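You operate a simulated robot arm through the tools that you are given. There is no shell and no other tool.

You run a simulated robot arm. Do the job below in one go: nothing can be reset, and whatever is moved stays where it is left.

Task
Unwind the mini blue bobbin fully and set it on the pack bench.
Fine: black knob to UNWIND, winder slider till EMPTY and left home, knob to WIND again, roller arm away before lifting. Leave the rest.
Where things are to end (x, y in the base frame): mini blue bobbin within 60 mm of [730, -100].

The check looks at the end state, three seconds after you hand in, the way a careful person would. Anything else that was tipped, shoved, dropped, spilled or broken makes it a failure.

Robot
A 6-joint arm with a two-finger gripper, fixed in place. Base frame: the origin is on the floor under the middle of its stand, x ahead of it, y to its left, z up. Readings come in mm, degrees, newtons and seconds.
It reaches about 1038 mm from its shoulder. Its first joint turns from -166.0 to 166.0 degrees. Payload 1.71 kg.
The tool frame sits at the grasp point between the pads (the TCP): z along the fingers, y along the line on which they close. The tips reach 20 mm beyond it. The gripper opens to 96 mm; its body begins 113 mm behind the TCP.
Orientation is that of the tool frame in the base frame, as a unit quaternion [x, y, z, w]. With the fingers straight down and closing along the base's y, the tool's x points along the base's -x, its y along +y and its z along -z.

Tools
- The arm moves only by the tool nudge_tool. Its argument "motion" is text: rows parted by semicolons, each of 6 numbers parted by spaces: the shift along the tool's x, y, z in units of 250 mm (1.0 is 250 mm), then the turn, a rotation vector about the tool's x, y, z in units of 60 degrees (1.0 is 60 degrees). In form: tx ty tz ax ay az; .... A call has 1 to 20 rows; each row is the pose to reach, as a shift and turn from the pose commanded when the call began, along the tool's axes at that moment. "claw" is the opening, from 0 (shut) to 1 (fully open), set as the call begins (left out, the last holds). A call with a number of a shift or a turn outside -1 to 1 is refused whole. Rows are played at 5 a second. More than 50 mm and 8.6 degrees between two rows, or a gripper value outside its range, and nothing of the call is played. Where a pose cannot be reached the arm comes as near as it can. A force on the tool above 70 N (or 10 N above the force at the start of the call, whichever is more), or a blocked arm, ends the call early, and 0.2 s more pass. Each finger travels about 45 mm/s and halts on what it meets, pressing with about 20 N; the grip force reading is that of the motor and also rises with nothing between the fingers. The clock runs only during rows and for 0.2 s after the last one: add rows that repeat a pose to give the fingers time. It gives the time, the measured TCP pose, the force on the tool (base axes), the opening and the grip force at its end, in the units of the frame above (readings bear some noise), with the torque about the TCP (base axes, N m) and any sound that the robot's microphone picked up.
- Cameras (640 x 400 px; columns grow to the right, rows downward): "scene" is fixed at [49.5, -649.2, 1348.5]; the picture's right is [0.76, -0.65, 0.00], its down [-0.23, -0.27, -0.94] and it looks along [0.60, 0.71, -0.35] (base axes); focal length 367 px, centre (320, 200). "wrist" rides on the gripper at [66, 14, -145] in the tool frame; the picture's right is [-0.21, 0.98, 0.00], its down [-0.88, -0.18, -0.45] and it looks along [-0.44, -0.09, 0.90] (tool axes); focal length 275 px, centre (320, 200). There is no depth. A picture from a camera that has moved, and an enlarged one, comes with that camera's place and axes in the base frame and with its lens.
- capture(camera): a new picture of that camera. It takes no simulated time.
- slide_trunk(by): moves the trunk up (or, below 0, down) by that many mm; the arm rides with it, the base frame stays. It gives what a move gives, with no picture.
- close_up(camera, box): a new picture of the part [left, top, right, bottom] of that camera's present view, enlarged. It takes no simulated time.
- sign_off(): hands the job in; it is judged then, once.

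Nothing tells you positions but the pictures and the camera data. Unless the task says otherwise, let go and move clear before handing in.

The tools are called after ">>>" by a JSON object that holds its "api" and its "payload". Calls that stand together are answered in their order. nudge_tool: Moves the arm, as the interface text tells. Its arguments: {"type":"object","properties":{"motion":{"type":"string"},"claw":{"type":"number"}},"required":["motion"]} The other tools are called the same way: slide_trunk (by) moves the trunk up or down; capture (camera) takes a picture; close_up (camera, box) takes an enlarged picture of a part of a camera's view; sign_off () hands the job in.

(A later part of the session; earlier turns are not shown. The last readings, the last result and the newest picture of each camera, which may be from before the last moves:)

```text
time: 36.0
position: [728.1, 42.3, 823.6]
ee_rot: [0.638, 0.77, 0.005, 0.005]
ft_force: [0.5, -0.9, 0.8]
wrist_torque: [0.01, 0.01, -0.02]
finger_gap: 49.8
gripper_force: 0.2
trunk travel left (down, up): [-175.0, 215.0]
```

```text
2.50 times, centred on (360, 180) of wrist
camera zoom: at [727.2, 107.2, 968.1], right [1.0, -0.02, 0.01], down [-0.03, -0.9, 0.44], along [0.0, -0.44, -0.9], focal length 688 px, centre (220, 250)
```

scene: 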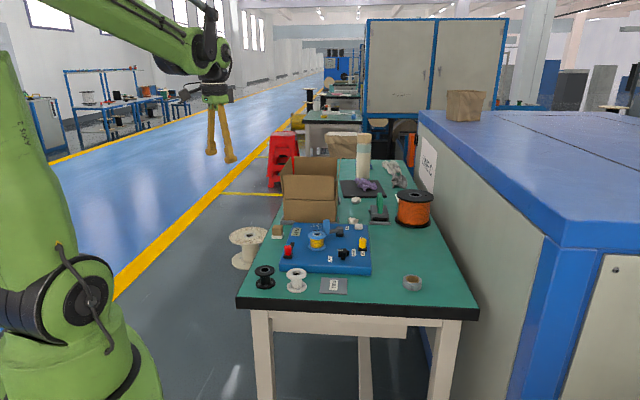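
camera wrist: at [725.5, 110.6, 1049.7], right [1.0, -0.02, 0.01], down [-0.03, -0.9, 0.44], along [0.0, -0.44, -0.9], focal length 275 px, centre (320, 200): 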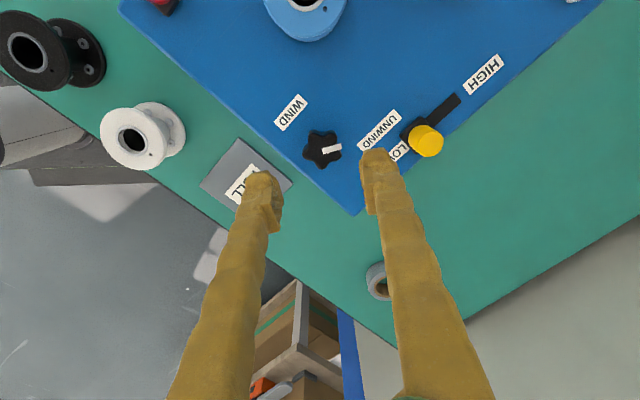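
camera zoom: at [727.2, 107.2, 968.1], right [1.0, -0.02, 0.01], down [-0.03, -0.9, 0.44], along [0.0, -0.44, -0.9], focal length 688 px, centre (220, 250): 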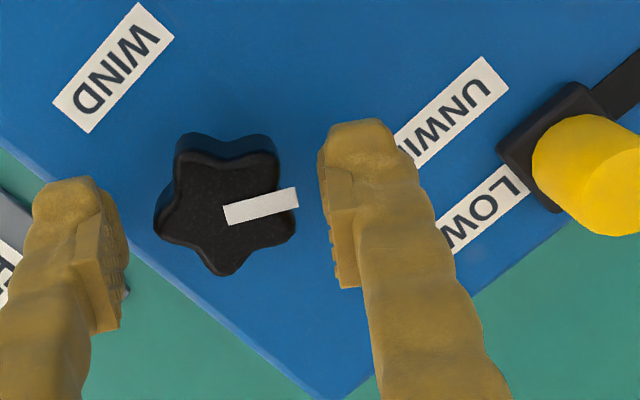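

I'll lower 2 mm, shift 2 mm to centre on the knob axis, and close.

>>> {"api": "nudge_tool", "payload": {"motion": "0.008 0.003 0.009 0 0 0; 0.008 0.003 0.009 0 0 0"}}

>>> {"api": "nudge_tool", "payload": {"motion": "0 0 0 0 0 0; 0 0 0 0 0 0; 0 0 0 0 0 0; 0 0 0 0 0 0", "claw": 0}}

>>> {"api": "close_up", "payload": {"camera": "wrist", "box": [240, 100, 480, 260]}}

```text
time: 36.6
position: [730.8, 42.0, 821.8]
ee_rot: [0.639, 0.77, 0.006, 0.005]
ft_force: [-1.0, -0.3, 0.1]
wrist_torque: [-0.03, -0.02, -0.01]
finger_gap: 50.0
gripper_force: 0.1
trunk travel left (down, up): [-175.0, 215.0]
```

```text
time: 37.6
position: [729.5, 44.1, 820.6]
ee_rot: [0.638, 0.77, 0.005, 0.006]
ft_force: [3.8, 0.2, 0.9]
wrist_torque: [-0.03, -0.07, 0.07]
finger_gap: 32.0
gripper_force: 35.1
trunk travel left (down, up): [-175.0, 215.0]
```

```text
2.50 times, centred on (360, 180) of wrist
camera zoom: at [727.2, 108.9, 965.8], right [1.0, -0.02, 0.01], down [-0.03, -0.9, 0.44], along [0.0, -0.44, -0.9], focal length 688 px, centre (220, 250)
```

zoom: 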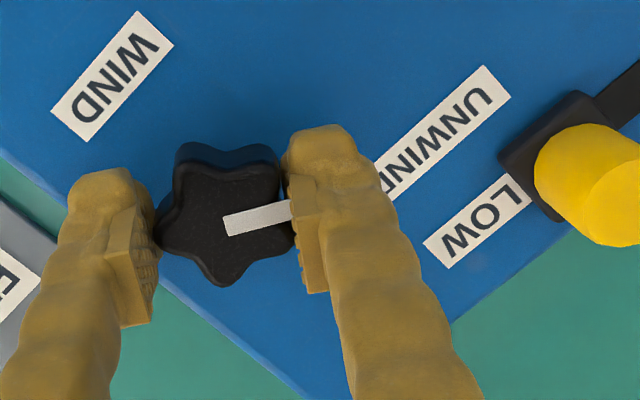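

Well gripped with little side load. I'll turn counter-clockwise 60° and check.

>>> {"api": "nudge_tool", "payload": {"motion": "0 0 0 0 0 -0.133; 0 0 0 0 0 -0.267; 0 0 0 0 0 -0.4; 0 0 0 0 0 -0.533; 0 0 0 0 0 -0.667; 0 0 0 0 0 -0.8; 0 0 0 0 0 -0.933; 0 0 0 0 0 -1.0; 0 0 0 0 0 -1.0"}}

>>> {"api": "close_up", "payload": {"camera": "wrist", "box": [240, 100, 480, 260]}}

```text
time: 39.6
position: [730.2, 43.9, 819.3]
ee_rot: [0.167, 0.986, 0.001, 0.007]
ft_force: [26.5, 4.3, 7.7]
wrist_torque: [0.05, -0.46, -0.04]
finger_gap: 31.9
gripper_force: 34.5
trunk travel left (down, up): [-175.0, 215.0]
```

```text
2.50 times, centred on (360, 180) of wrist
camera zoom: at [669.4, 76.4, 964.5], right [0.52, 0.86, 0.01], down [0.76, -0.46, 0.45], along [0.39, -0.23, -0.89], focal length 688 px, centre (220, 250)
```

zoom: 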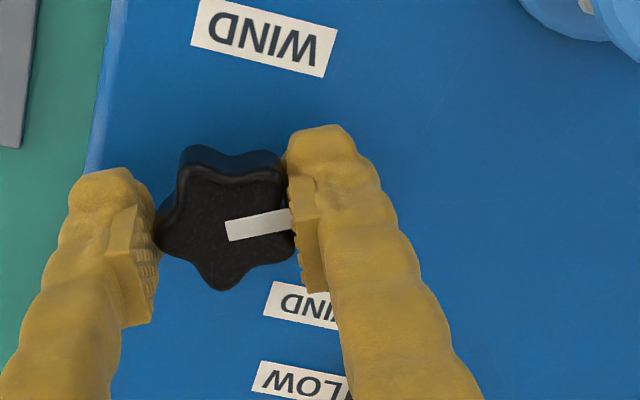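

The knob followed the full 60° without slip. I'll relieve the x-force and turn about 58° more.

>>> {"api": "nudge_tool", "payload": {"motion": "-0.006 0.002 0 0 0 -0.133; -0.006 0.002 0 0 0 -0.267; -0.006 0.002 0 0 0 -0.4; -0.006 0.002 0 0 0 -0.533; -0.006 0.002 0 0 0 -0.667; -0.006 0.002 0 0 0 -0.8; -0.006 0.002 0 0 0 -0.9; -0.006 0.002 0 0 0 -0.97; -0.006 0.002 0 0 0 -0.97"}}

>>> {"api": "close_up", "payload": {"camera": "wrist", "box": [240, 100, 480, 260]}}

```text
time: 41.6
position: [732.2, 43.7, 820.7]
ee_rot: [-0.334, 0.943, -0.003, 0.006]
ft_force: [14.9, 15.6, 1.3]
wrist_torque: [0.3, -0.27, -0.04]
finger_gap: 31.6
gripper_force: 35.3
trunk travel left (down, up): [-175.0, 215.0]
```

```text
2.50 times, centred on (360, 180) of wrist
camera zoom: at [668.4, 12.0, 964.4], right [-0.46, 0.89, -0.01], down [0.79, 0.41, 0.46], along [0.41, 0.2, -0.89], focal length 688 px, centre (220, 250)
```

zoom: 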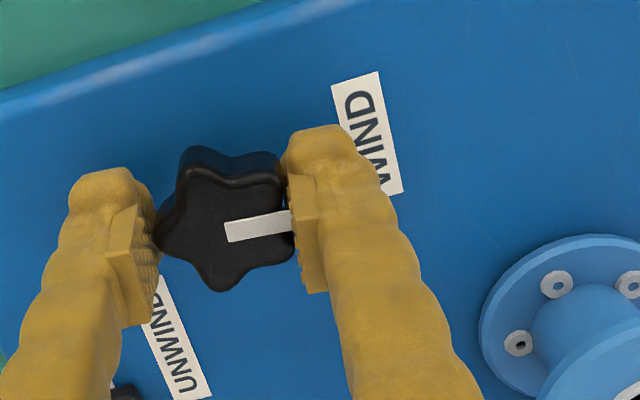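

No stop torque yet, and the pointer is at about 130°. I'll turn about 8° more to reach the WIND stop.

>>> {"api": "nudge_tool", "payload": {"motion": "-0.006 0 0 0 0 -0.07; -0.006 0 0 0 0 -0.14; -0.006 0 0 0 0 -0.14"}}

>>> {"api": "close_up", "payload": {"camera": "wrist", "box": [240, 100, 480, 260]}}

```text
time: 42.4
position: [732.3, 43.6, 819.0]
ee_rot: [-0.402, 0.916, -0.002, 0.005]
ft_force: [-11.6, 6.2, -10.7]
wrist_torque: [-0.23, 0.33, -0.33]
finger_gap: 31.7
gripper_force: 34.7
trunk travel left (down, up): [-175.0, 215.0]
```

```text
2.50 times, centred on (360, 180) of wrist
camera zoom: at [673.9, 3.8, 964.7], right [-0.58, 0.81, -0.01], down [0.72, 0.52, 0.45], along [0.37, 0.26, -0.89], focal length 688 px, centre (220, 250)
```

zoom: 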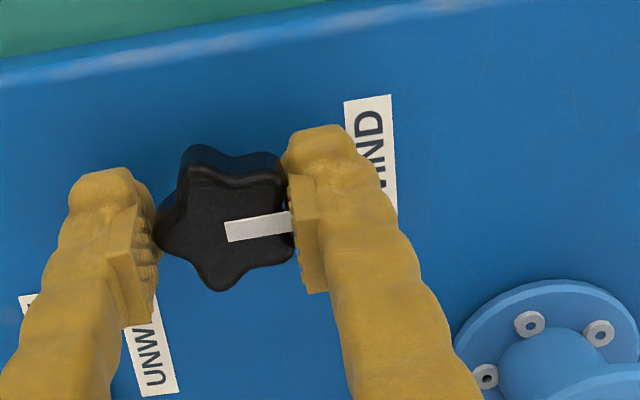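

The WIND stop is reached, shown by the counter-torque. I'll release and rise.

>>> {"api": "nudge_tool", "payload": {"motion": "0 0 0 0 0 0; 0 0 0 0 0 0; 0 0 0 0 0 0; 0 0 0 0 0 0", "claw": 0.52}}

>>> {"api": "nudge_tool", "payload": {"motion": "0 0 -0.06 0 0 0; 0 0 -0.14 0 0 0; 0 0 -0.24 0 0 0; 0 0 -0.36 0 0 0; 0 0 -0.44 0 0 0; 0 0 -0.44 0 0 0"}}

>>> {"api": "capture", "payload": {"camera": "wrist"}}

>>> {"api": "close_up", "payload": {"camera": "scene", "box": [270, 215, 380, 285]}}

```text
time: 43.4
position: [732.9, 42.7, 820.1]
ee_rot: [-0.401, 0.916, -0.002, 0.006]
ft_force: [0.9, -0.5, -0.9]
wrist_torque: [0.02, -0.03, 0.02]
finger_gap: 50.0
gripper_force: 0.0
trunk travel left (down, up): [-175.0, 215.0]
```

```text
time: 44.8
position: [730.3, 44.1, 930.5]
ee_rot: [-0.401, 0.916, -0.003, 0.006]
ft_force: [0.0, -0.2, 0.0]
wrist_torque: [-0.03, -0.02, -0.03]
finger_gap: 49.9
gripper_force: 0.2
trunk travel left (down, up): [-175.0, 215.0]
```

```text
taken
camera wrist: at [672.5, 4.1, 1075.6], right [-0.58, 0.82, -0.01], down [0.72, 0.52, 0.45], along [0.37, 0.26, -0.89], focal length 275 px, centre (320, 200)
```

wrist: 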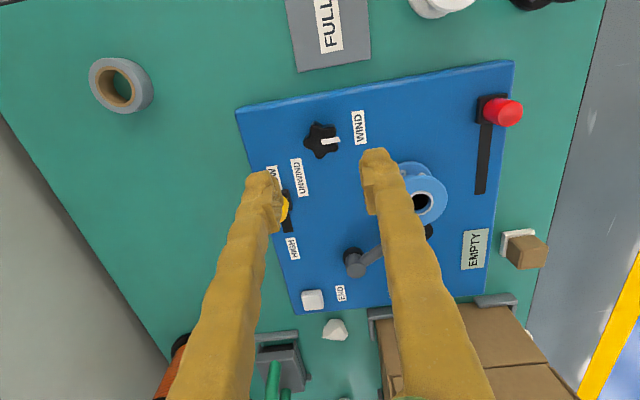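

```text
5.71 times, centred on (325, 250) of scene
camera zoom: at [49.5, -649.2, 1348.5], right [0.76, -0.65, 0.0], down [-0.23, -0.27, -0.94], along [0.6, 0.71, -0.35], focal length 2098 px, centre (291, -86)
```

zoom: 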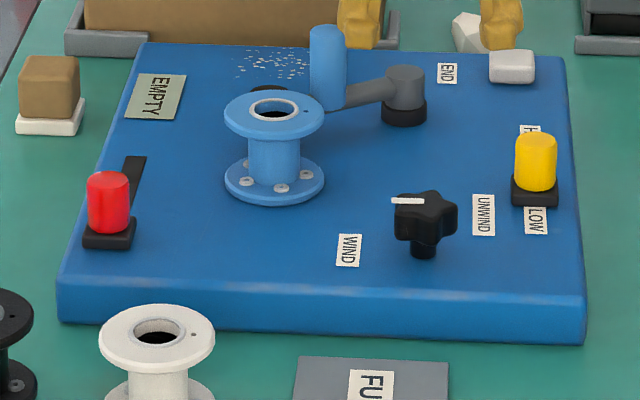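

The knob is back at WIND and the display still reads EMPTY. Now the roller arm: its blue handle is at about (777, 179) with the top near z 861, and the pivot is at about (826, 166). I'll move above the handle with the fingers aligned to its swing direction.

>>> {"api": "nudge_tool", "payload": {"motion": "-0.0655 0.0285 0 0 0 0.125; -0.1309 0.0569 0 0 0 0.25; -0.1964 0.0854 0 0 0 0.375; -0.2618 0.1139 0 0 0 0.5; -0.3273 0.1423 0 0 0 0.625; -0.3927 0.1708 0 0 0 0.75; -0.4582 0.1992 0 0 0 0.875; -0.5236 0.2277 0 0 0 1.0; -0.5236 0.2277 0 0 0 1.0; -0.5236 0.2277 0 0 0 1.0", "claw": 0.45}}

>>> {"api": "capture", "payload": {"camera": "wrist"}}

>>> {"api": "close_up", "payload": {"camera": "scene", "box": [270, 185, 400, 265]}}

```text
time: 47.0
position: [777.4, 177.6, 930.7]
ee_rot: [0.111, 0.994, 0.002, 0.006]
ft_force: [1.0, 0.3, 0.0]
wrist_torque: [0.0, 0.02, -0.01]
finger_gap: 43.4
gripper_force: 0.1
trunk travel left (down, up): [-175.0, 215.0]
```

```text
taken
camera wrist: at [713.4, 204.2, 1075.4], right [0.42, 0.91, 0.01], down [0.81, -0.37, 0.46], along [0.42, -0.19, -0.89], focal length 275 px, centre (320, 200)
```

wrist: 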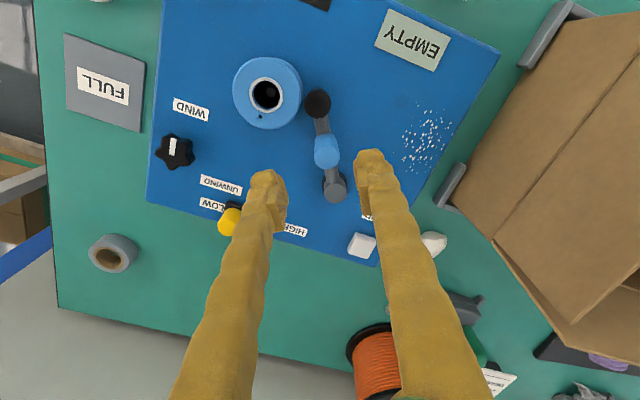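

```text
4.92 times, centred on (335, 225) of scene
camera zoom: at [49.5, -649.2, 1348.5], right [0.76, -0.65, 0.0], down [-0.23, -0.27, -0.94], along [0.6, 0.71, -0.35], focal length 1808 px, centre (246, 77)
```

zoom: 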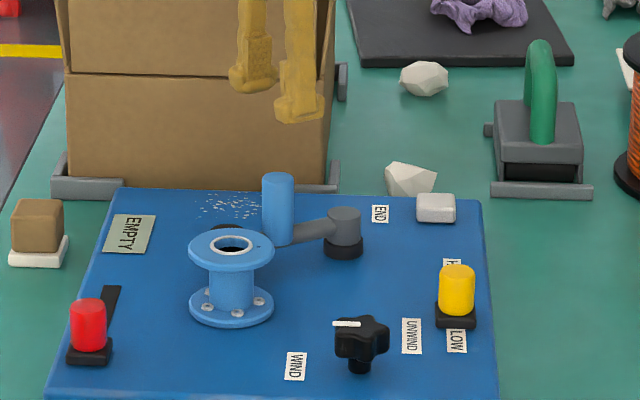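

The handle is at about (780, 180). I'll descend so the pads straddle its upper part, clear of the bobbin flange.

>>> {"api": "nudge_tool", "payload": {"motion": "0 0.008 0.08 0 0 0; 0 0.008 0.15 0 0 0; 0 0.008 0.22 0 0 0; 0 0.008 0.295 0 0 0; 0 0.008 0.295 0 0 0"}}

>>> {"api": "capture", "payload": {"camera": "wrist"}}

>>> {"api": "close_up", "payload": {"camera": "scene", "box": [290, 195, 390, 265]}}

```text
time: 48.2
position: [778.8, 179.9, 856.6]
ee_rot: [0.111, 0.994, 0.001, 0.006]
ft_force: [0.4, 0.1, -0.3]
wrist_torque: [0.03, 0.04, -0.01]
finger_gap: 43.3
gripper_force: 0.0
trunk travel left (down, up): [-175.0, 215.0]
```

```text
taken
camera wrist: at [714.5, 207.3, 1001.1], right [0.42, 0.91, 0.01], down [0.81, -0.37, 0.46], along [0.42, -0.18, -0.89], focal length 275 px, centre (320, 200)
```

wrist: 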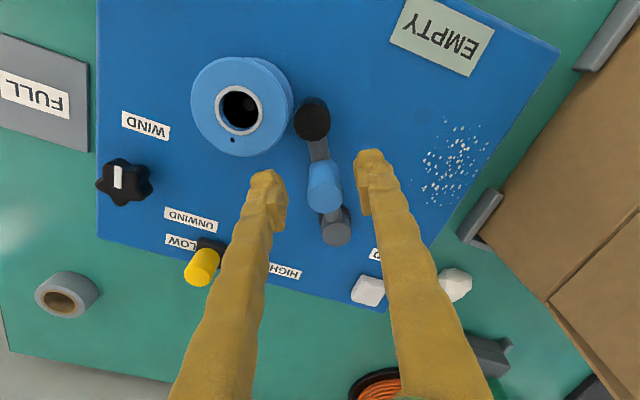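

```text
5.71 times, centred on (340, 230) of scene
camera zoom: at [49.5, -649.2, 1348.5], right [0.76, -0.65, 0.0], down [-0.23, -0.27, -0.94], along [0.6, 0.71, -0.35], focal length 2098 px, centre (206, 29)
```

zoom: 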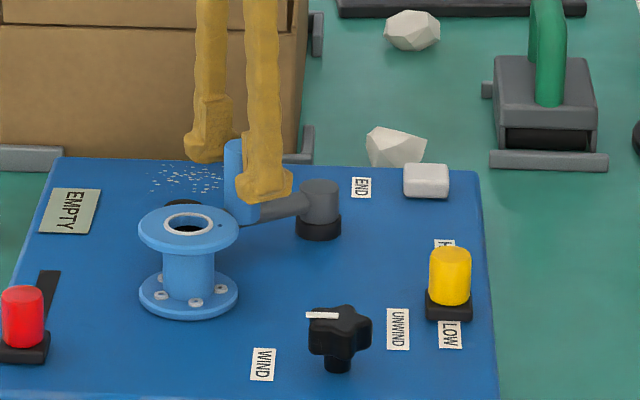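

The handle is about 2.5 mm off-centre. I'll shift and narrow the fingers into a loose cage around it.

>>> {"api": "nudge_tool", "payload": {"motion": "0 0.01 0 0 0 0; 0 0.01 0 0 0 0; 0 0.01 0 0 0 0; 0 0.01 0 0 0 0", "claw": 0.26}}

>>> {"api": "close_up", "payload": {"camera": "wrist", "box": [220, 80, 420, 260]}}

```text
time: 49.2
position: [778.8, 181.7, 856.9]
ee_rot: [0.11, 0.994, 0.001, 0.006]
ft_force: [0.5, 0.6, -0.2]
wrist_torque: [-0.01, 0.02, 0.0]
finger_gap: 24.8
gripper_force: 0.0
trunk travel left (down, up): [-175.0, 215.0]
```

```text
2.22 times, centred on (320, 170) of wrist
camera zoom: at [715.2, 209.5, 1001.2], right [0.42, 0.91, 0.01], down [0.81, -0.37, 0.46], along [0.42, -0.18, -0.89], focal length 612 px, centre (320, 267)
```

zoom: 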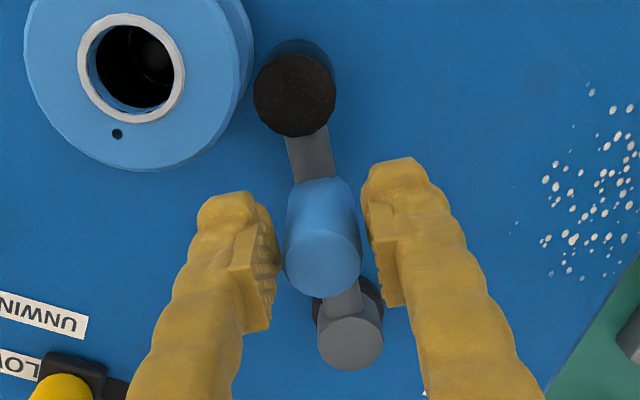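

The cage is set around the handle, and the arm pivots near (828, 170). I'll swing it clockwise, away from the bobbin, along its arc and check at 30°.

>>> {"api": "nudge_tool", "payload": {"motion": "-0.0025 0.0255 0 0 0 0.125; -0.0083 0.0505 0 0 0 0.25; -0.0174 0.0745 0 0 0 0.375; -0.0295 0.0971 0 0 0 0.5; -0.0295 0.0971 0 0 0 0.5"}}

>>> {"api": "capture", "payload": {"camera": "wrist"}}

>>> {"api": "close_up", "payload": {"camera": "scene", "box": [270, 195, 390, 275]}}

```text
time: 50.4
position: [791.8, 204.8, 857.2]
ee_rot: [0.365, 0.931, 0.002, 0.006]
ft_force: [-1.0, 0.1, 0.7]
wrist_torque: [-0.04, 0.0, -0.02]
finger_gap: 25.1
gripper_force: 0.0
trunk travel left (down, up): [-175.0, 215.0]
```

```text
taken
camera wrist: at [750.3, 258.6, 1001.4], right [0.82, 0.58, 0.01], down [0.51, -0.73, 0.45], along [0.27, -0.36, -0.89], focal length 275 px, centre (320, 200)
```

wrist: 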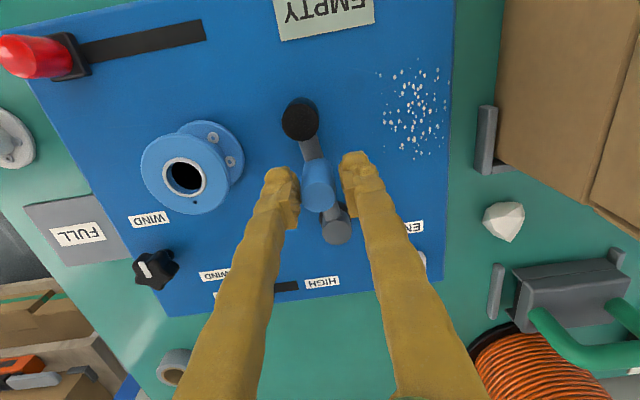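

```text
5.00 times, centred on (330, 235) of scene
camera zoom: at [49.5, -649.2, 1348.5], right [0.76, -0.65, 0.0], down [-0.23, -0.27, -0.94], along [0.6, 0.71, -0.35], focal length 1836 px, centre (270, 25)
```

zoom: 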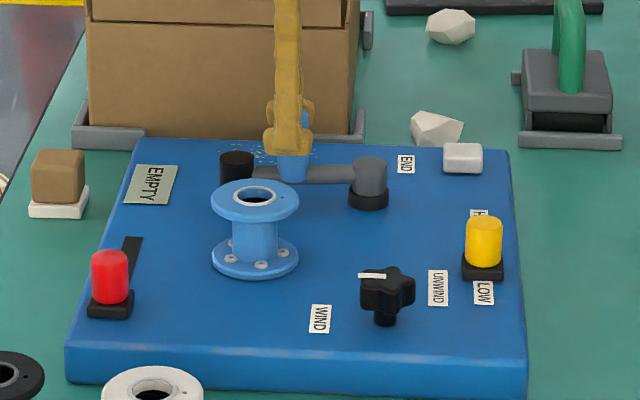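

The arm swings freely and the roller has left the bobbin. I'll continue another 22°.

>>> {"api": "nudge_tool", "payload": {"motion": "-0.0025 0.0255 0 0 0 0.125; -0.0083 0.0505 0 0 0 0.25; -0.0174 0.0745 0 0 0 0.375; -0.0174 0.0745 0 0 0 0.375"}}

>>> {"api": "nudge_tool", "payload": {"motion": "-0.0025 0.0255 0 0 0 0.125; -0.0083 0.0505 0 0 0 0.25; -0.0083 0.0505 0 0 0 0.25"}}

>>> {"api": "capture", "payload": {"camera": "wrist"}}

>>> {"api": "close_up", "payload": {"camera": "scene", "box": [270, 195, 390, 275]}}

```text
time: 51.4
position: [807.2, 216.1, 857.3]
ee_rot: [0.539, 0.842, 0.004, 0.006]
ft_force: [-0.5, -0.5, 0.2]
wrist_torque: [-0.01, 0.02, 0.01]
finger_gap: 25.1
gripper_force: 0.3
trunk travel left (down, up): [-175.0, 215.0]
```

```text
time: 52.2
position: [819.9, 219.3, 857.5]
ee_rot: [0.645, 0.764, 0.004, 0.005]
ft_force: [-10.0, -6.1, -1.2]
wrist_torque: [-0.07, 0.05, 0.1]
finger_gap: 31.7
gripper_force: 4.7
trunk travel left (down, up): [-175.0, 215.0]
```

```text
taken
camera wrist: at [819.2, 284.5, 1003.8], right [1.0, -0.04, 0.01], down [-0.04, -0.9, 0.44], along [-0.01, -0.44, -0.9], focal length 275 px, centre (320, 200)
```

wrist: 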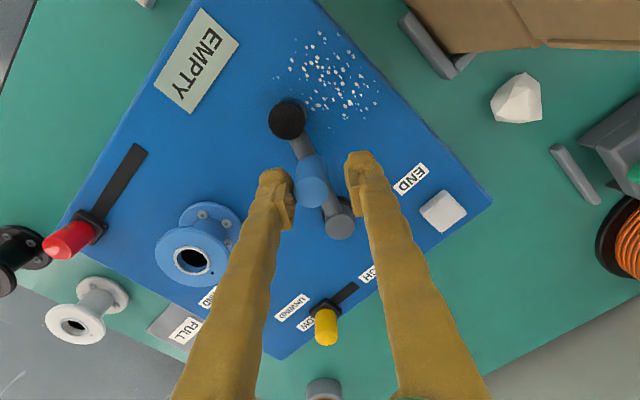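

```text
5.00 times, centred on (330, 235) of scene
camera zoom: at [49.5, -649.2, 1348.5], right [0.76, -0.65, 0.0], down [-0.23, -0.27, -0.94], along [0.6, 0.71, -0.35], focal length 1836 px, centre (270, 25)
```

zoom: 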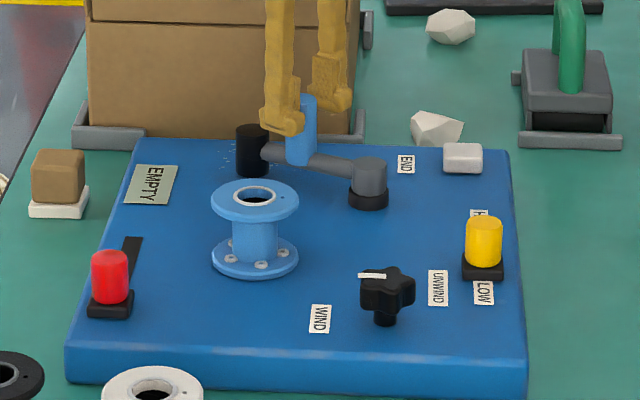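

The arm reached its far stop, with the roller well clear of the bobbin. I'll back off slightly, open the fingers, rise, and check that the arm stays put.

>>> {"api": "nudge_tool", "payload": {"motion": "0 -0.01 0 0 0 0; 0 -0.018 0 0 0 0; 0 -0.018 0 0 0 0"}}

>>> {"api": "nudge_tool", "payload": {"motion": "0 0 0 0 0 0; 0 0 0 0 0 0; 0 0 0 0 0 0; 0 0 0 0 0 0", "claw": 0.5}}

>>> {"api": "capture", "payload": {"camera": "wrist"}}

```text
time: 53.0
position: [816.2, 219.2, 856.8]
ee_rot: [0.645, 0.764, 0.005, 0.005]
ft_force: [-0.3, -0.3, 0.3]
wrist_torque: [-0.04, 0.01, 0.03]
finger_gap: 25.2
gripper_force: 0.4
trunk travel left (down, up): [-175.0, 215.0]
```

```text
time: 54.0
position: [815.8, 219.1, 857.2]
ee_rot: [0.644, 0.765, 0.005, 0.005]
ft_force: [-0.1, 0.0, 0.2]
wrist_torque: [0.01, 0.01, 0.04]
finger_gap: 48.0
gripper_force: 0.1
trunk travel left (down, up): [-175.0, 215.0]
```

```text
taken
camera wrist: at [815.1, 284.4, 1003.1], right [1.0, -0.04, 0.01], down [-0.04, -0.9, 0.44], along [0.0, -0.44, -0.9], focal length 275 px, centre (320, 200)
```

wrist: 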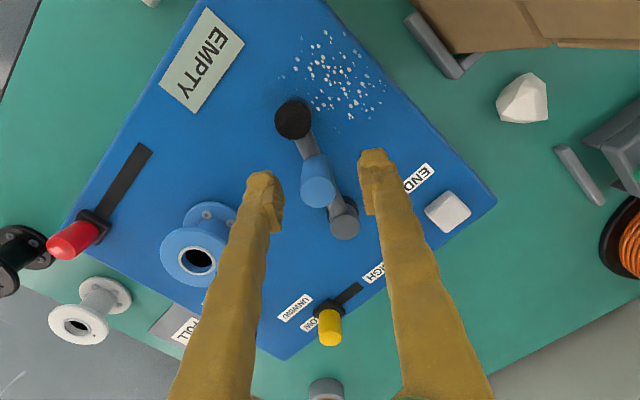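

The arm stays away on its own. I'll rise, move above the empty bobbin at about (718, 156), and widen the gripper.

>>> {"api": "nudge_tool", "payload": {"motion": "0 0 -0.08 0 0 0; 0 0 -0.18 0 0 0; 0 0 -0.28 0 0 0; 0 0 -0.34 0 0 0; 0 0 -0.34 0 0 0"}}

>>> {"api": "nudge_tool", "payload": {"motion": "-0.045 -0.107 0 0 0 0; -0.09 -0.214 0 0 0 0; -0.135 -0.321 0 0 0 0; -0.18 -0.428 0 0 0 0; -0.18 -0.428 0 0 0 0; -0.18 -0.428 0 0 0 0", "claw": 0.85}}

>>> {"api": "capture", "payload": {"camera": "wrist"}}

>>> {"api": "close_up", "payload": {"camera": "scene", "box": [270, 205, 380, 285]}}

```text
time: 55.2
position: [814.9, 219.0, 942.3]
ee_rot: [0.644, 0.765, 0.004, 0.005]
ft_force: [0.2, 0.8, 0.0]
wrist_torque: [0.01, -0.03, 0.01]
finger_gap: 47.8
gripper_force: 0.0
trunk travel left (down, up): [-175.0, 215.0]
```

```text
time: 56.6
position: [715.9, 156.5, 941.1]
ee_rot: [0.645, 0.764, 0.005, 0.006]
ft_force: [0.9, -0.1, -0.6]
wrist_torque: [-0.02, -0.02, -0.01]
finger_gap: 81.6
gripper_force: 0.2
trunk travel left (down, up): [-175.0, 215.0]
```

```text
taken
camera wrist: at [715.2, 222.2, 1086.8], right [1.0, -0.04, 0.01], down [-0.04, -0.9, 0.44], along [0.0, -0.44, -0.9], focal length 275 px, centre (320, 200)
```

wrist: 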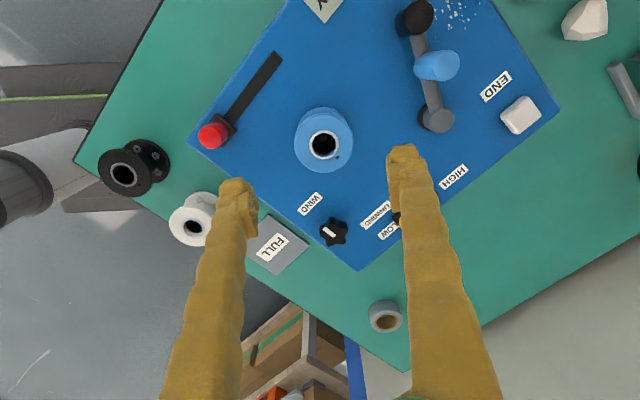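

```text
5.00 times, centred on (325, 245) of scene
camera zoom: at [49.5, -649.2, 1348.5], right [0.76, -0.65, 0.0], down [-0.23, -0.27, -0.94], along [0.6, 0.71, -0.35], focal length 1836 px, centre (295, -25)
```

zoom: 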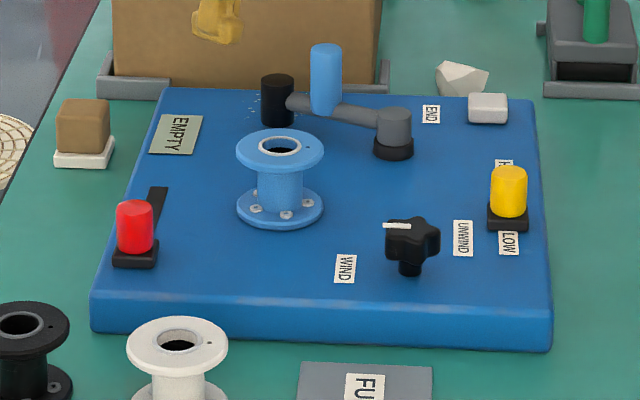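

The bobbin is centred under the gripper to within about 3 mm. I'll descend with the fingers straddling the top flange and check before closing.

>>> {"api": "nudge_tool", "payload": {"motion": "0.004 0 0.1 0 0 0; 0.004 0 0.2 0 0 0; 0.004 0 0.29 0 0 0; 0.004 0 0.37 0 0 0; 0.004 0 0.44 0 0 0; 0.004 0 0.44 0 0 0"}}

>>> {"api": "capture", "payload": {"camera": "wrist"}}

>>> {"api": "close_up", "payload": {"camera": "scene", "box": [270, 205, 380, 285]}}

```text
time: 58.0
position: [718.4, 157.2, 831.5]
ee_rot: [0.644, 0.765, 0.005, 0.006]
ft_force: [0.2, -1.1, 0.7]
wrist_torque: [-0.01, -0.01, -0.05]
finger_gap: 81.3
gripper_force: 0.1
trunk travel left (down, up): [-175.0, 215.0]
```

```text
taken
camera wrist: at [717.2, 223.2, 976.8], right [1.0, -0.04, 0.01], down [-0.04, -0.9, 0.44], along [0.0, -0.44, -0.9], focal length 275 px, centre (320, 200)
```

wrist: 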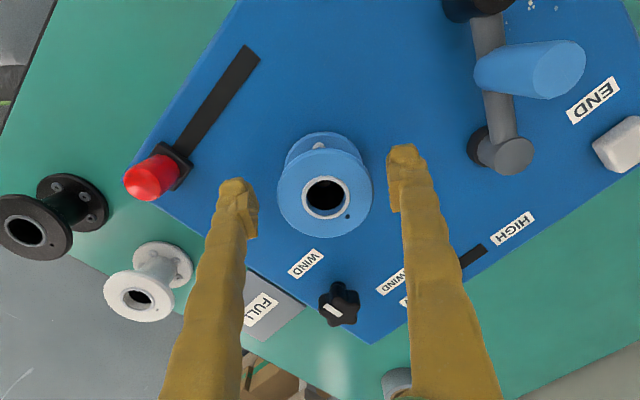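

```text
5.00 times, centred on (325, 245) of scene
camera zoom: at [49.5, -649.2, 1348.5], right [0.76, -0.65, 0.0], down [-0.23, -0.27, -0.94], along [0.6, 0.71, -0.35], focal length 1836 px, centre (295, -25)
```

zoom: 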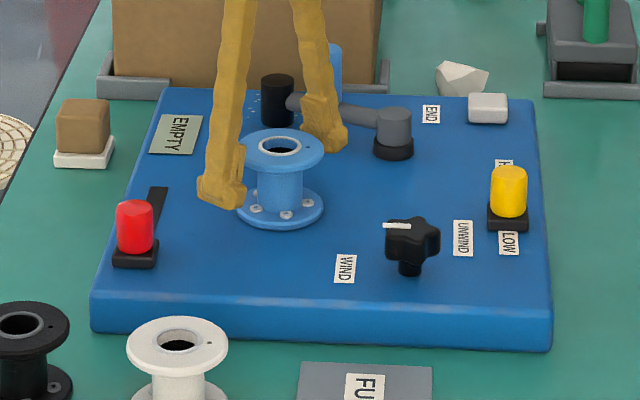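

The pads straddle the flange. I'll fine-tune and close.

>>> {"api": "nudge_tool", "payload": {"motion": "0 0.006 0.012 0 0 0; 0 0.006 0.012 0 0 0"}}

>>> {"api": "nudge_tool", "payload": {"motion": "0 0 0 0 0 0; 0 0 0 0 0 0; 0 0 0 0 0 0; 0 0 0 0 0 0; 0 0 0 0 0 0", "claw": 0.3}}

>>> {"api": "capture", "payload": {"camera": "wrist"}}

>>> {"api": "close_up", "payload": {"camera": "scene", "box": [270, 205, 380, 285]}}

```text
time: 58.6
position: [719.2, 158.3, 828.2]
ee_rot: [0.644, 0.765, 0.005, 0.005]
ft_force: [0.1, 0.6, -0.9]
wrist_torque: [-0.02, 0.0, 0.0]
finger_gap: 81.5
gripper_force: 0.0
trunk travel left (down, up): [-175.0, 215.0]
```

```text
time: 59.8
position: [720.0, 157.9, 827.9]
ee_rot: [0.644, 0.765, 0.005, 0.005]
ft_force: [0.8, -0.3, 1.4]
wrist_torque: [-0.01, -0.01, -0.01]
finger_gap: 56.7
gripper_force: 20.3
trunk travel left (down, up): [-175.0, 215.0]
```

```text
taken
camera wrist: at [719.0, 223.6, 973.9], right [1.0, -0.04, 0.01], down [-0.04, -0.9, 0.44], along [0.0, -0.44, -0.9], focal length 275 px, centre (320, 200)
```

wrist: 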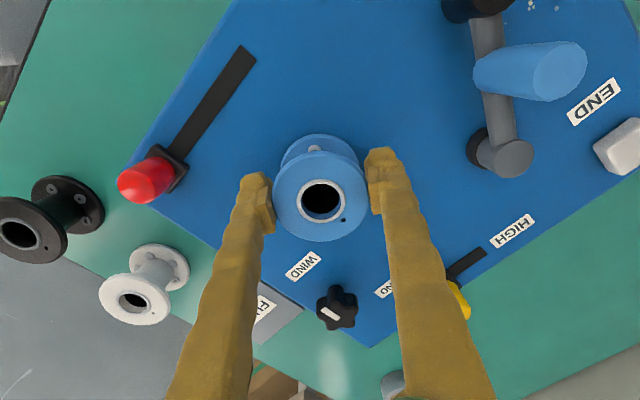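

```text
5.00 times, centred on (325, 245) of scene
camera zoom: at [49.5, -649.2, 1348.5], right [0.76, -0.65, 0.0], down [-0.23, -0.27, -0.94], along [0.6, 0.71, -0.35], focal length 1836 px, centre (295, -25)
```

zoom: 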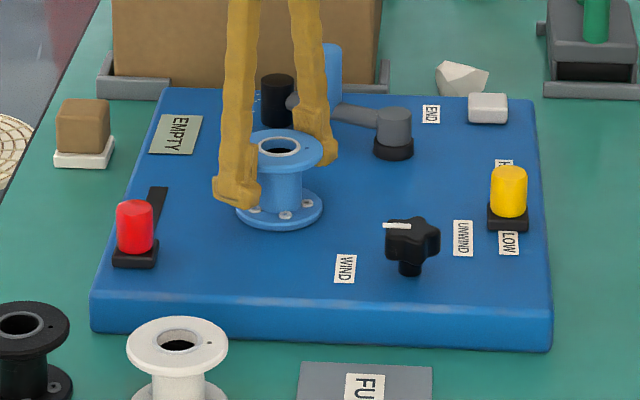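

Gripped at 56.7 mm with 20 N. I'll lift straight up a little and check.

>>> {"api": "nudge_tool", "payload": {"motion": "0 0 -0.02 0 0 0; 0 0 -0.05 0 0 0; 0 0 -0.08 0 0 0; 0 0 -0.08 0 0 0"}}

>>> {"api": "close_up", "payload": {"camera": "scene", "box": [270, 205, 380, 285]}}

>>> {"api": "capture", "payload": {"camera": "wrist"}}

```text
time: 60.8
position: [720.2, 157.9, 853.5]
ee_rot: [0.644, 0.765, 0.007, 0.006]
ft_force: [8.2, 1.7, 62.0]
wrist_torque: [0.37, -2.24, -0.02]
finger_gap: 49.3
gripper_force: 19.9
trunk travel left (down, up): [-175.0, 215.0]
```

```text
5.00 times, centred on (325, 245) of scene
camera zoom: at [49.5, -649.2, 1348.5], right [0.76, -0.65, 0.0], down [-0.23, -0.27, -0.94], along [0.6, 0.71, -0.35], focal length 1836 px, centre (295, -25)
```

zoom: 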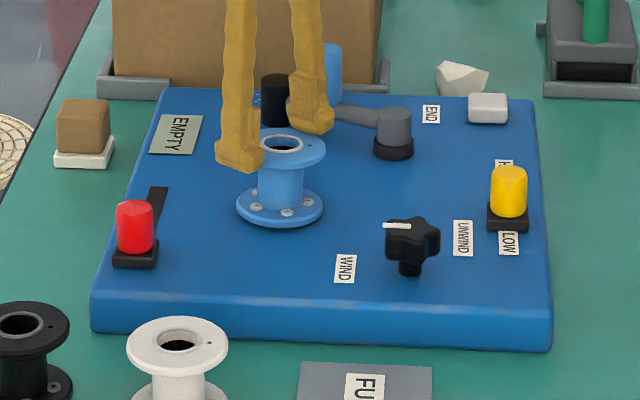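

```text
taken
camera wrist: at [717.7, 223.4, 998.4], right [1.0, -0.04, 0.02], down [-0.04, -0.9, 0.44], along [0.0, -0.44, -0.9], focal length 275 px, centre (320, 200)
```

wrist: 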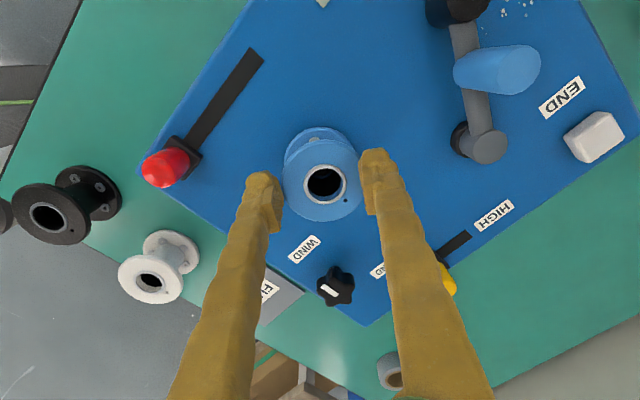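

The bobbin stayed put and the fingers slid up the flange, so they now press on its rim. I'll open to relieve that and look again.

>>> {"api": "nudge_tool", "payload": {"motion": "0 0 0 0 0 0; 0 0 0 0 0 0; 0 0 0 0 0 0; 0 0 0 0 0 0", "claw": 0.85}}

>>> {"api": "capture", "payload": {"camera": "wrist"}}

>>> {"api": "close_up", "payload": {"camera": "scene", "box": [290, 210, 350, 260]}}

```text
time: 61.8
position: [720.4, 158.5, 848.5]
ee_rot: [0.644, 0.765, 0.005, 0.005]
ft_force: [-0.1, 0.7, -0.8]
wrist_torque: [0.0, 0.0, 0.0]
finger_gap: 81.6
gripper_force: 0.1
trunk travel left (down, up): [-175.0, 215.0]
```

```text
taken
camera wrist: at [719.1, 223.6, 993.9], right [1.0, -0.04, 0.01], down [-0.04, -0.9, 0.44], along [0.0, -0.44, -0.9], focal length 275 px, centre (320, 200)
```

wrist: 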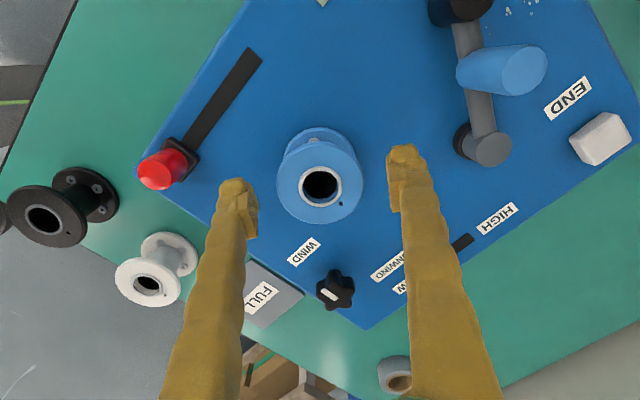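

```text
8.00 times, centred on (320, 235) of scene
camera zoom: at [49.5, -649.2, 1348.5], right [0.76, -0.65, 0.0], down [-0.23, -0.27, -0.94], along [0.6, 0.71, -0.35], focal length 2938 px, centre (320, -80)
```

zoom: 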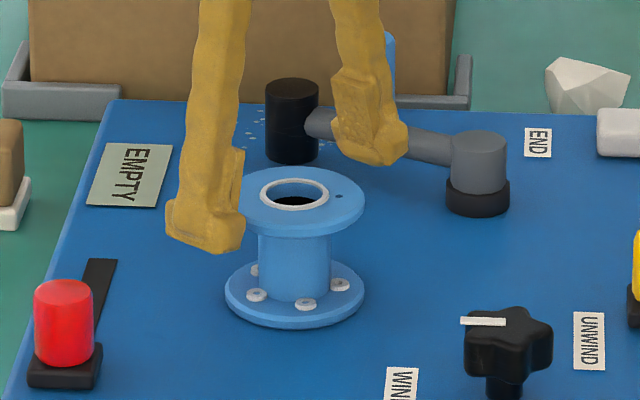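

The bobbin hasn't moved and is unharmed. It sits firmly on its spindle, so I'll go lower and grip at full force, then lift in small steps while watching the force.

>>> {"api": "nudge_tool", "payload": {"motion": "0 0 0.06 0 0 0; 0 -0.002 0.112 0 0 0; 0 -0.002 0.112 0 0 0"}}

>>> {"api": "nudge_tool", "payload": {"motion": "0 0 0 0 0 0; 0 0 0 0 0 0; 0 0 0 0 0 0; 0 0 0 0 0 0; 0 0 0 0 0 0", "claw": 0}}

>>> {"api": "close_up", "payload": {"camera": "scene", "box": [290, 210, 350, 260]}}

>>> {"api": "capture", "payload": {"camera": "wrist"}}

```text
time: 62.6
position: [721.5, 157.9, 821.3]
ee_rot: [0.644, 0.765, 0.006, 0.005]
ft_force: [0.3, -0.5, -0.5]
wrist_torque: [0.0, 0.02, -0.01]
finger_gap: 81.8
gripper_force: 0.1
trunk travel left (down, up): [-175.0, 215.0]
```

```text
time: 63.8
position: [720.6, 158.2, 820.4]
ee_rot: [0.644, 0.765, 0.005, 0.006]
ft_force: [0.1, 0.1, 0.4]
wrist_torque: [0.0, 0.02, -0.05]
finger_gap: 58.7
gripper_force: 20.1
trunk travel left (down, up): [-175.0, 215.0]
```

```text
8.00 times, centred on (320, 235) of scene
camera zoom: at [49.5, -649.2, 1348.5], right [0.76, -0.65, 0.0], down [-0.23, -0.27, -0.94], along [0.6, 0.71, -0.35], focal length 2938 px, centre (320, -80)
```

zoom: 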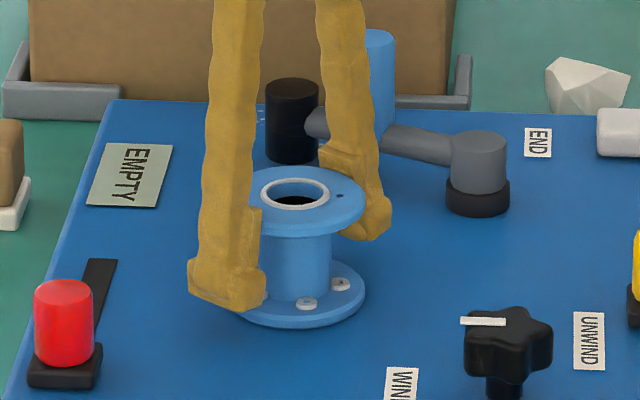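

```text
taken
camera wrist: at [719.7, 223.6, 966.5], right [1.0, -0.04, 0.01], down [-0.04, -0.9, 0.44], along [0.0, -0.44, -0.9], focal length 275 px, centre (320, 200)
```

wrist: 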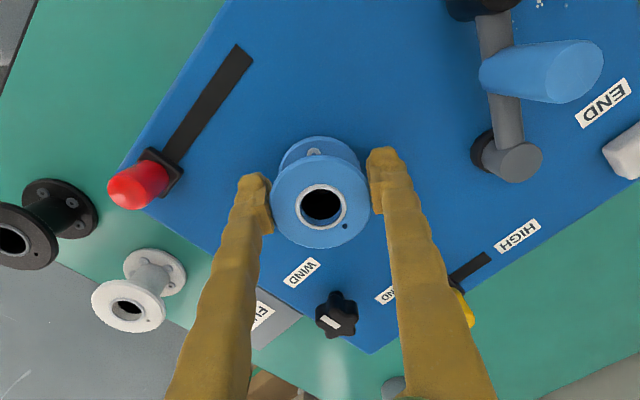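

The fingers splay slightly at this opening, so they tend to slide up the flange. I'll lift by 2 mm and read the force to see what resists.

>>> {"api": "nudge_tool", "payload": {"motion": "0 0 -0.004 0 0 0; 0 0 -0.008 0 0 0"}}

>>> {"api": "nudge_tool", "payload": {"motion": "0 0 -0.004 0 0 0; 0 0 -0.008 0 0 0"}}

>>> {"api": "close_up", "payload": {"camera": "scene", "box": [290, 210, 350, 260]}}

```text
time: 64.4
position: [719.5, 158.5, 820.8]
ee_rot: [0.644, 0.765, 0.004, 0.005]
ft_force: [-0.1, 0.4, -0.5]
wrist_torque: [0.0, 0.02, 0.02]
finger_gap: 58.7
gripper_force: 19.7
trunk travel left (down, up): [-175.0, 215.0]
```

```text
time: 65.0
position: [720.9, 157.4, 825.7]
ee_rot: [0.644, 0.765, 0.005, 0.005]
ft_force: [-1.6, -0.5, -0.4]
wrist_torque: [0.01, -0.03, 0.0]
finger_gap: 58.9
gripper_force: 19.7
trunk travel left (down, up): [-175.0, 215.0]
```

```text
8.00 times, centred on (320, 235) of scene
camera zoom: at [49.5, -649.2, 1348.5], right [0.76, -0.65, 0.0], down [-0.23, -0.27, -0.94], along [0.6, 0.71, -0.35], focal length 2938 px, centre (320, -80)
```

zoom: 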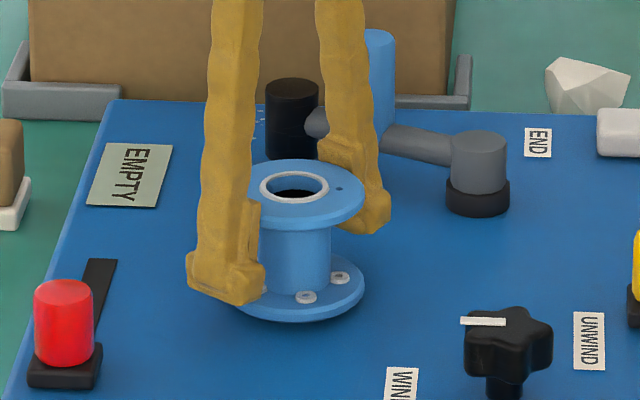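

The bobbin is rising with the gripper now, at a constant gap and almost no load. I'll continue lifting straight up slowly.

>>> {"api": "nudge_tool", "payload": {"motion": "0 0 -0.01 0 0 0; 0 0 -0.02 0 0 0; 0 0 -0.03 0 0 0; 0 0 -0.04 0 0 0; 0 0 -0.05 0 0 0; 0 0 -0.06 0 0 0"}}

>>> {"api": "close_up", "payload": {"camera": "scene", "box": [290, 210, 350, 260]}}

>>> {"api": "capture", "payload": {"camera": "wrist"}}

```text
time: 66.4
position: [720.1, 157.2, 839.4]
ee_rot: [0.644, 0.765, 0.005, 0.005]
ft_force: [0.5, -0.5, 0.1]
wrist_torque: [-0.01, -0.02, -0.01]
finger_gap: 58.7
gripper_force: 20.3
trunk travel left (down, up): [-175.0, 215.0]
```

```text
8.00 times, centred on (320, 235) of scene
camera zoom: at [49.5, -649.2, 1348.5], right [0.76, -0.65, 0.0], down [-0.23, -0.27, -0.94], along [0.6, 0.71, -0.35], focal length 2938 px, centre (320, -80)
```

zoom: 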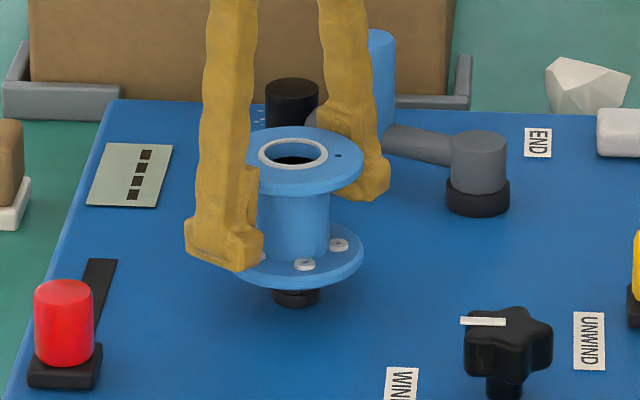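

```text
taken
camera wrist: at [718.5, 223.4, 984.6], right [1.0, -0.04, 0.01], down [-0.04, -0.9, 0.44], along [0.0, -0.44, -0.9], focal length 275 px, centre (320, 200)
```

wrist: 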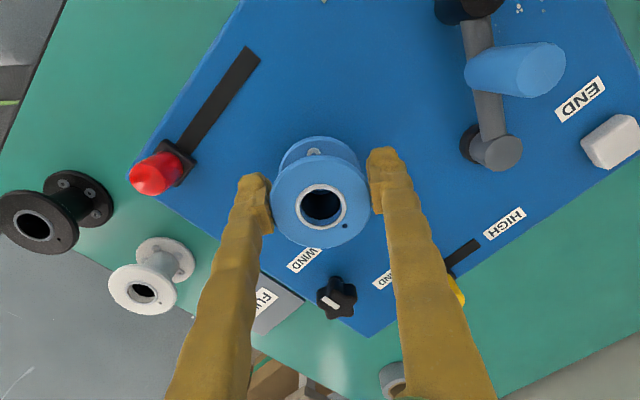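

The bobbin is coming off its peg cleanly. I'll keep rising to a safe travel height.

>>> {"api": "nudge_tool", "payload": {"motion": "0 0 -0.03 0 0 0; 0 0 -0.06 0 0 0; 0 0 -0.09 0 0 0; 0 0 -0.12 0 0 0; 0 0 -0.15 0 0 0; 0 0 -0.18 0 0 0; 0 0 -0.21 0 0 0; 0 0 -0.21 0 0 0"}}

>>> {"api": "close_up", "payload": {"camera": "scene", "box": [260, 180, 420, 300]}}

```text
time: 68.2
position: [719.0, 155.8, 892.7]
ee_rot: [0.645, 0.764, 0.004, 0.005]
ft_force: [-0.3, 0.2, -0.6]
wrist_torque: [-0.03, -0.03, 0.0]
finger_gap: 58.8
gripper_force: 20.2
trunk travel left (down, up): [-175.0, 215.0]
```

```text
3.33 times, centred on (340, 240) of scene
camera zoom: at [49.5, -649.2, 1348.5], right [0.76, -0.65, 0.0], down [-0.23, -0.27, -0.94], along [0.6, 0.71, -0.35], focal length 1224 px, centre (253, 67)
```

zoom: 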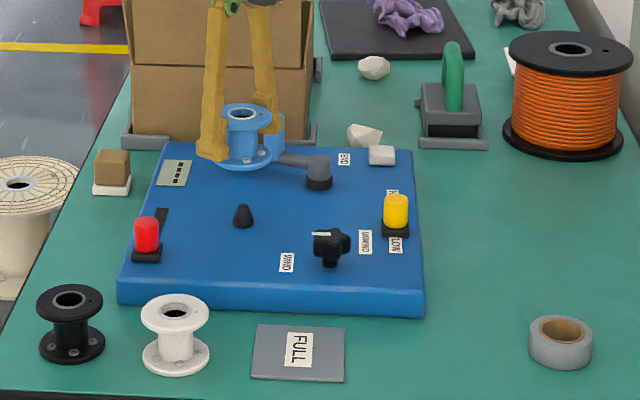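

The bobbin is held upright, clear of everything. I'll carry it level toward (728, −85), a free spot between the panel, the FULL plate and the tape roll.

>>> {"api": "nudge_tool", "payload": {"motion": "-0.08 -0.0104 0 0 0 0; -0.16 -0.0208 0 0 0 0; -0.24 -0.0312 0 0 0 0; -0.32 -0.0416 0 0 0 0; -0.4 -0.052 0 0 0 0; -0.48 -0.0625 0 0 0 0; -0.56 -0.0729 0 0 0 0; -0.64 -0.0833 0 0 0 0; -0.72 -0.0937 0 0 0 0; -0.8 -0.1041 0 0 0 0; -0.88 -0.1145 0 0 0 0; -0.956 -0.125 0 0 0 0; -0.956 -0.125 0 0 0 0; -0.956 -0.125 0 0 0 0"}}

>>> {"api": "capture", "payload": {"camera": "scene"}}

>>> {"api": "capture", "payload": {"camera": "wrist"}}

```text
time: 71.2
position: [730.0, -82.7, 890.6]
ee_rot: [0.644, 0.765, 0.005, 0.005]
ft_force: [-0.5, -0.4, -0.8]
wrist_torque: [0.01, 0.02, -0.01]
finger_gap: 58.7
gripper_force: 19.8
trunk travel left (down, up): [-175.0, 215.0]
```

```text
taken
```

scene: 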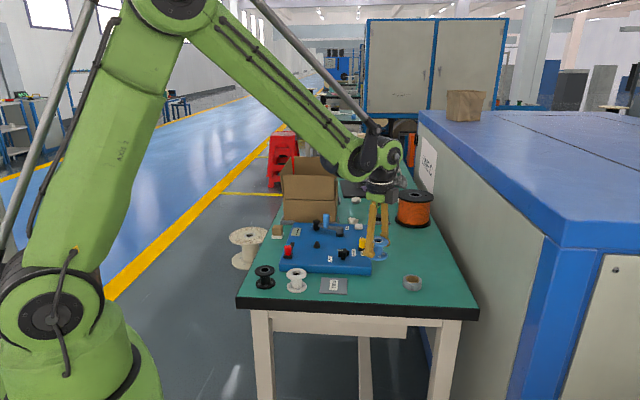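

```text
taken
camera wrist: at [728.6, -17.8, 1036.4], right [1.0, -0.04, 0.01], down [-0.04, -0.9, 0.44], along [0.0, -0.44, -0.9], focal length 275 px, centre (320, 200)
```

wrist: 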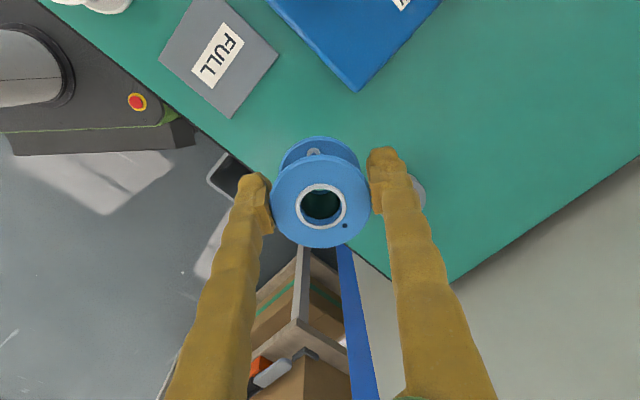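

The bobbin is over free bench space, about 60 mm from the panel corner and 60 mm from the bench edge. I'll lower it most of the way and check.

>>> {"api": "nudge_tool", "payload": {"motion": "0 0 0.06 0 0 0; 0 0 0.12 0 0 0; 0 0 0.18 0 0 0; 0 0 0.23 0 0 0; 0 0 0.27 0 0 0; 0 0 0.3 0 0 0; 0 0 0.3 0 0 0"}}

>>> {"api": "capture", "payload": {"camera": "wrist"}}

>>> {"api": "close_up", "payload": {"camera": "scene", "box": [310, 210, 450, 310]}}

```text
time: 72.8
position: [728.3, -83.4, 815.8]
ee_rot: [0.644, 0.765, 0.006, 0.005]
ft_force: [-0.2, -0.2, -0.1]
wrist_torque: [0.03, 0.02, -0.03]
finger_gap: 58.7
gripper_force: 19.8
trunk travel left (down, up): [-175.0, 215.0]
```

```text
taken
camera wrist: at [728.2, -17.7, 962.0], right [1.0, -0.04, 0.01], down [-0.04, -0.9, 0.44], along [0.0, -0.44, -0.9], focal length 275 px, centre (320, 200)
```

wrist: 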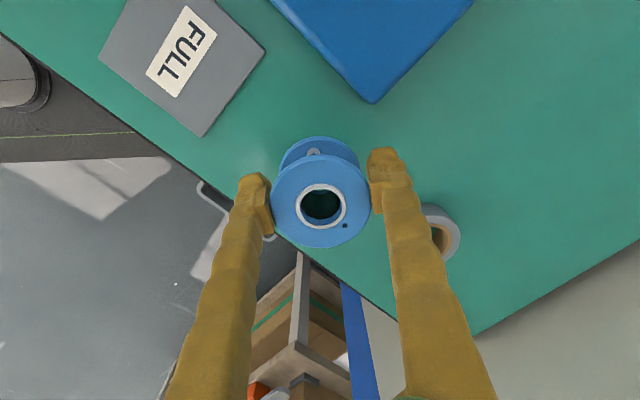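

```text
4.00 times, centred on (380, 260) of scene
camera zoom: at [49.5, -649.2, 1348.5], right [0.76, -0.65, 0.0], down [-0.23, -0.27, -0.94], along [0.6, 0.71, -0.35], focal length 1469 px, centre (80, -40)
```

zoom: 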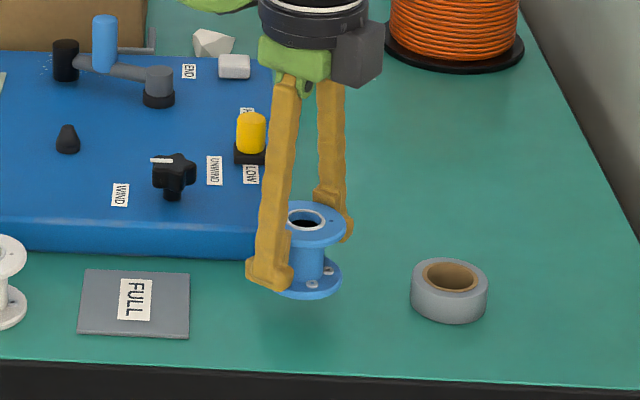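

Clear all round. I'll lower a further 12 mm, then in small steps, watching for contact.

>>> {"api": "nudge_tool", "payload": {"motion": "0 0 0.016 0 0 0; 0 0 0.032 0 0 0; 0 0 0.048 0 0 0; 0 0 0.048 0 0 0"}}

>>> {"api": "nudge_tool", "payload": {"motion": "0 0 0.006 0 0 0; 0 0 0.012 0 0 0; 0 0 0.012 0 0 0"}}

>>> {"api": "close_up", "payload": {"camera": "scene", "box": [350, 230, 420, 300]}}

```text
time: 73.8
position: [729.8, -84.1, 805.1]
ee_rot: [0.643, 0.766, 0.005, 0.004]
ft_force: [0.4, 1.0, -0.4]
wrist_torque: [-0.01, 0.0, 0.03]
finger_gap: 58.8
gripper_force: 20.3
trunk travel left (down, up): [-175.0, 215.0]
```

```text
time: 74.6
position: [729.9, -83.3, 801.7]
ee_rot: [0.644, 0.765, 0.004, 0.005]
ft_force: [-0.3, -0.1, -0.6]
wrist_torque: [-0.02, 0.01, 0.01]
finger_gap: 58.9
gripper_force: 20.1
trunk travel left (down, up): [-175.0, 215.0]
```

```text
5.71 times, centred on (385, 265) of scene
camera zoom: at [49.5, -649.2, 1348.5], right [0.76, -0.65, 0.0], down [-0.23, -0.27, -0.94], along [0.6, 0.71, -0.35], focal length 2098 px, centre (-51, -171)
```

zoom: 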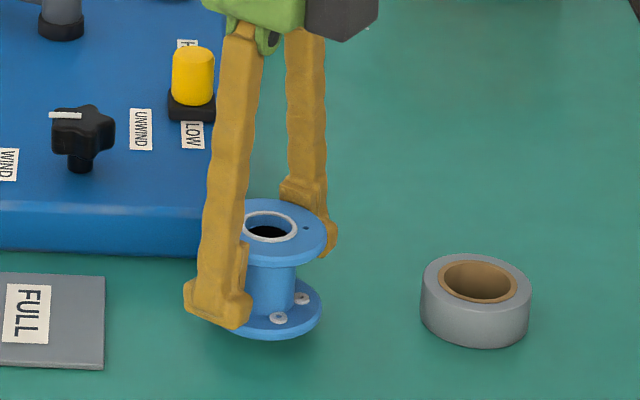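

No contact yet at TCP z 801.7. I'll continue in 2 mm steps.

>>> {"api": "nudge_tool", "payload": {"motion": "0 0 0.005 0 0 0; 0 0 0.01 0 0 0; 0 0 0.01 0 0 0"}}

>>> {"api": "close_up", "payload": {"camera": "scene", "box": [360, 250, 410, 290]}}

```text
time: 75.4
position: [729.7, -84.2, 799.5]
ee_rot: [0.645, 0.764, 0.004, 0.005]
ft_force: [0.4, 0.3, -0.9]
wrist_torque: [0.01, 0.03, -0.01]
finger_gap: 58.3
gripper_force: 20.3
trunk travel left (down, up): [-175.0, 215.0]
```

```text
10.00 times, centred on (385, 270) of scene
camera zoom: at [49.5, -649.2, 1348.5], right [0.76, -0.65, 0.0], down [-0.23, -0.27, -0.94], along [0.6, 0.71, -0.35], focal length 3672 px, centre (-330, -500)
```

zoom: 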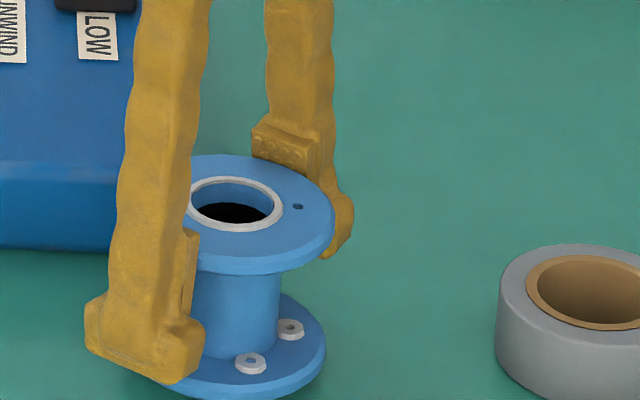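

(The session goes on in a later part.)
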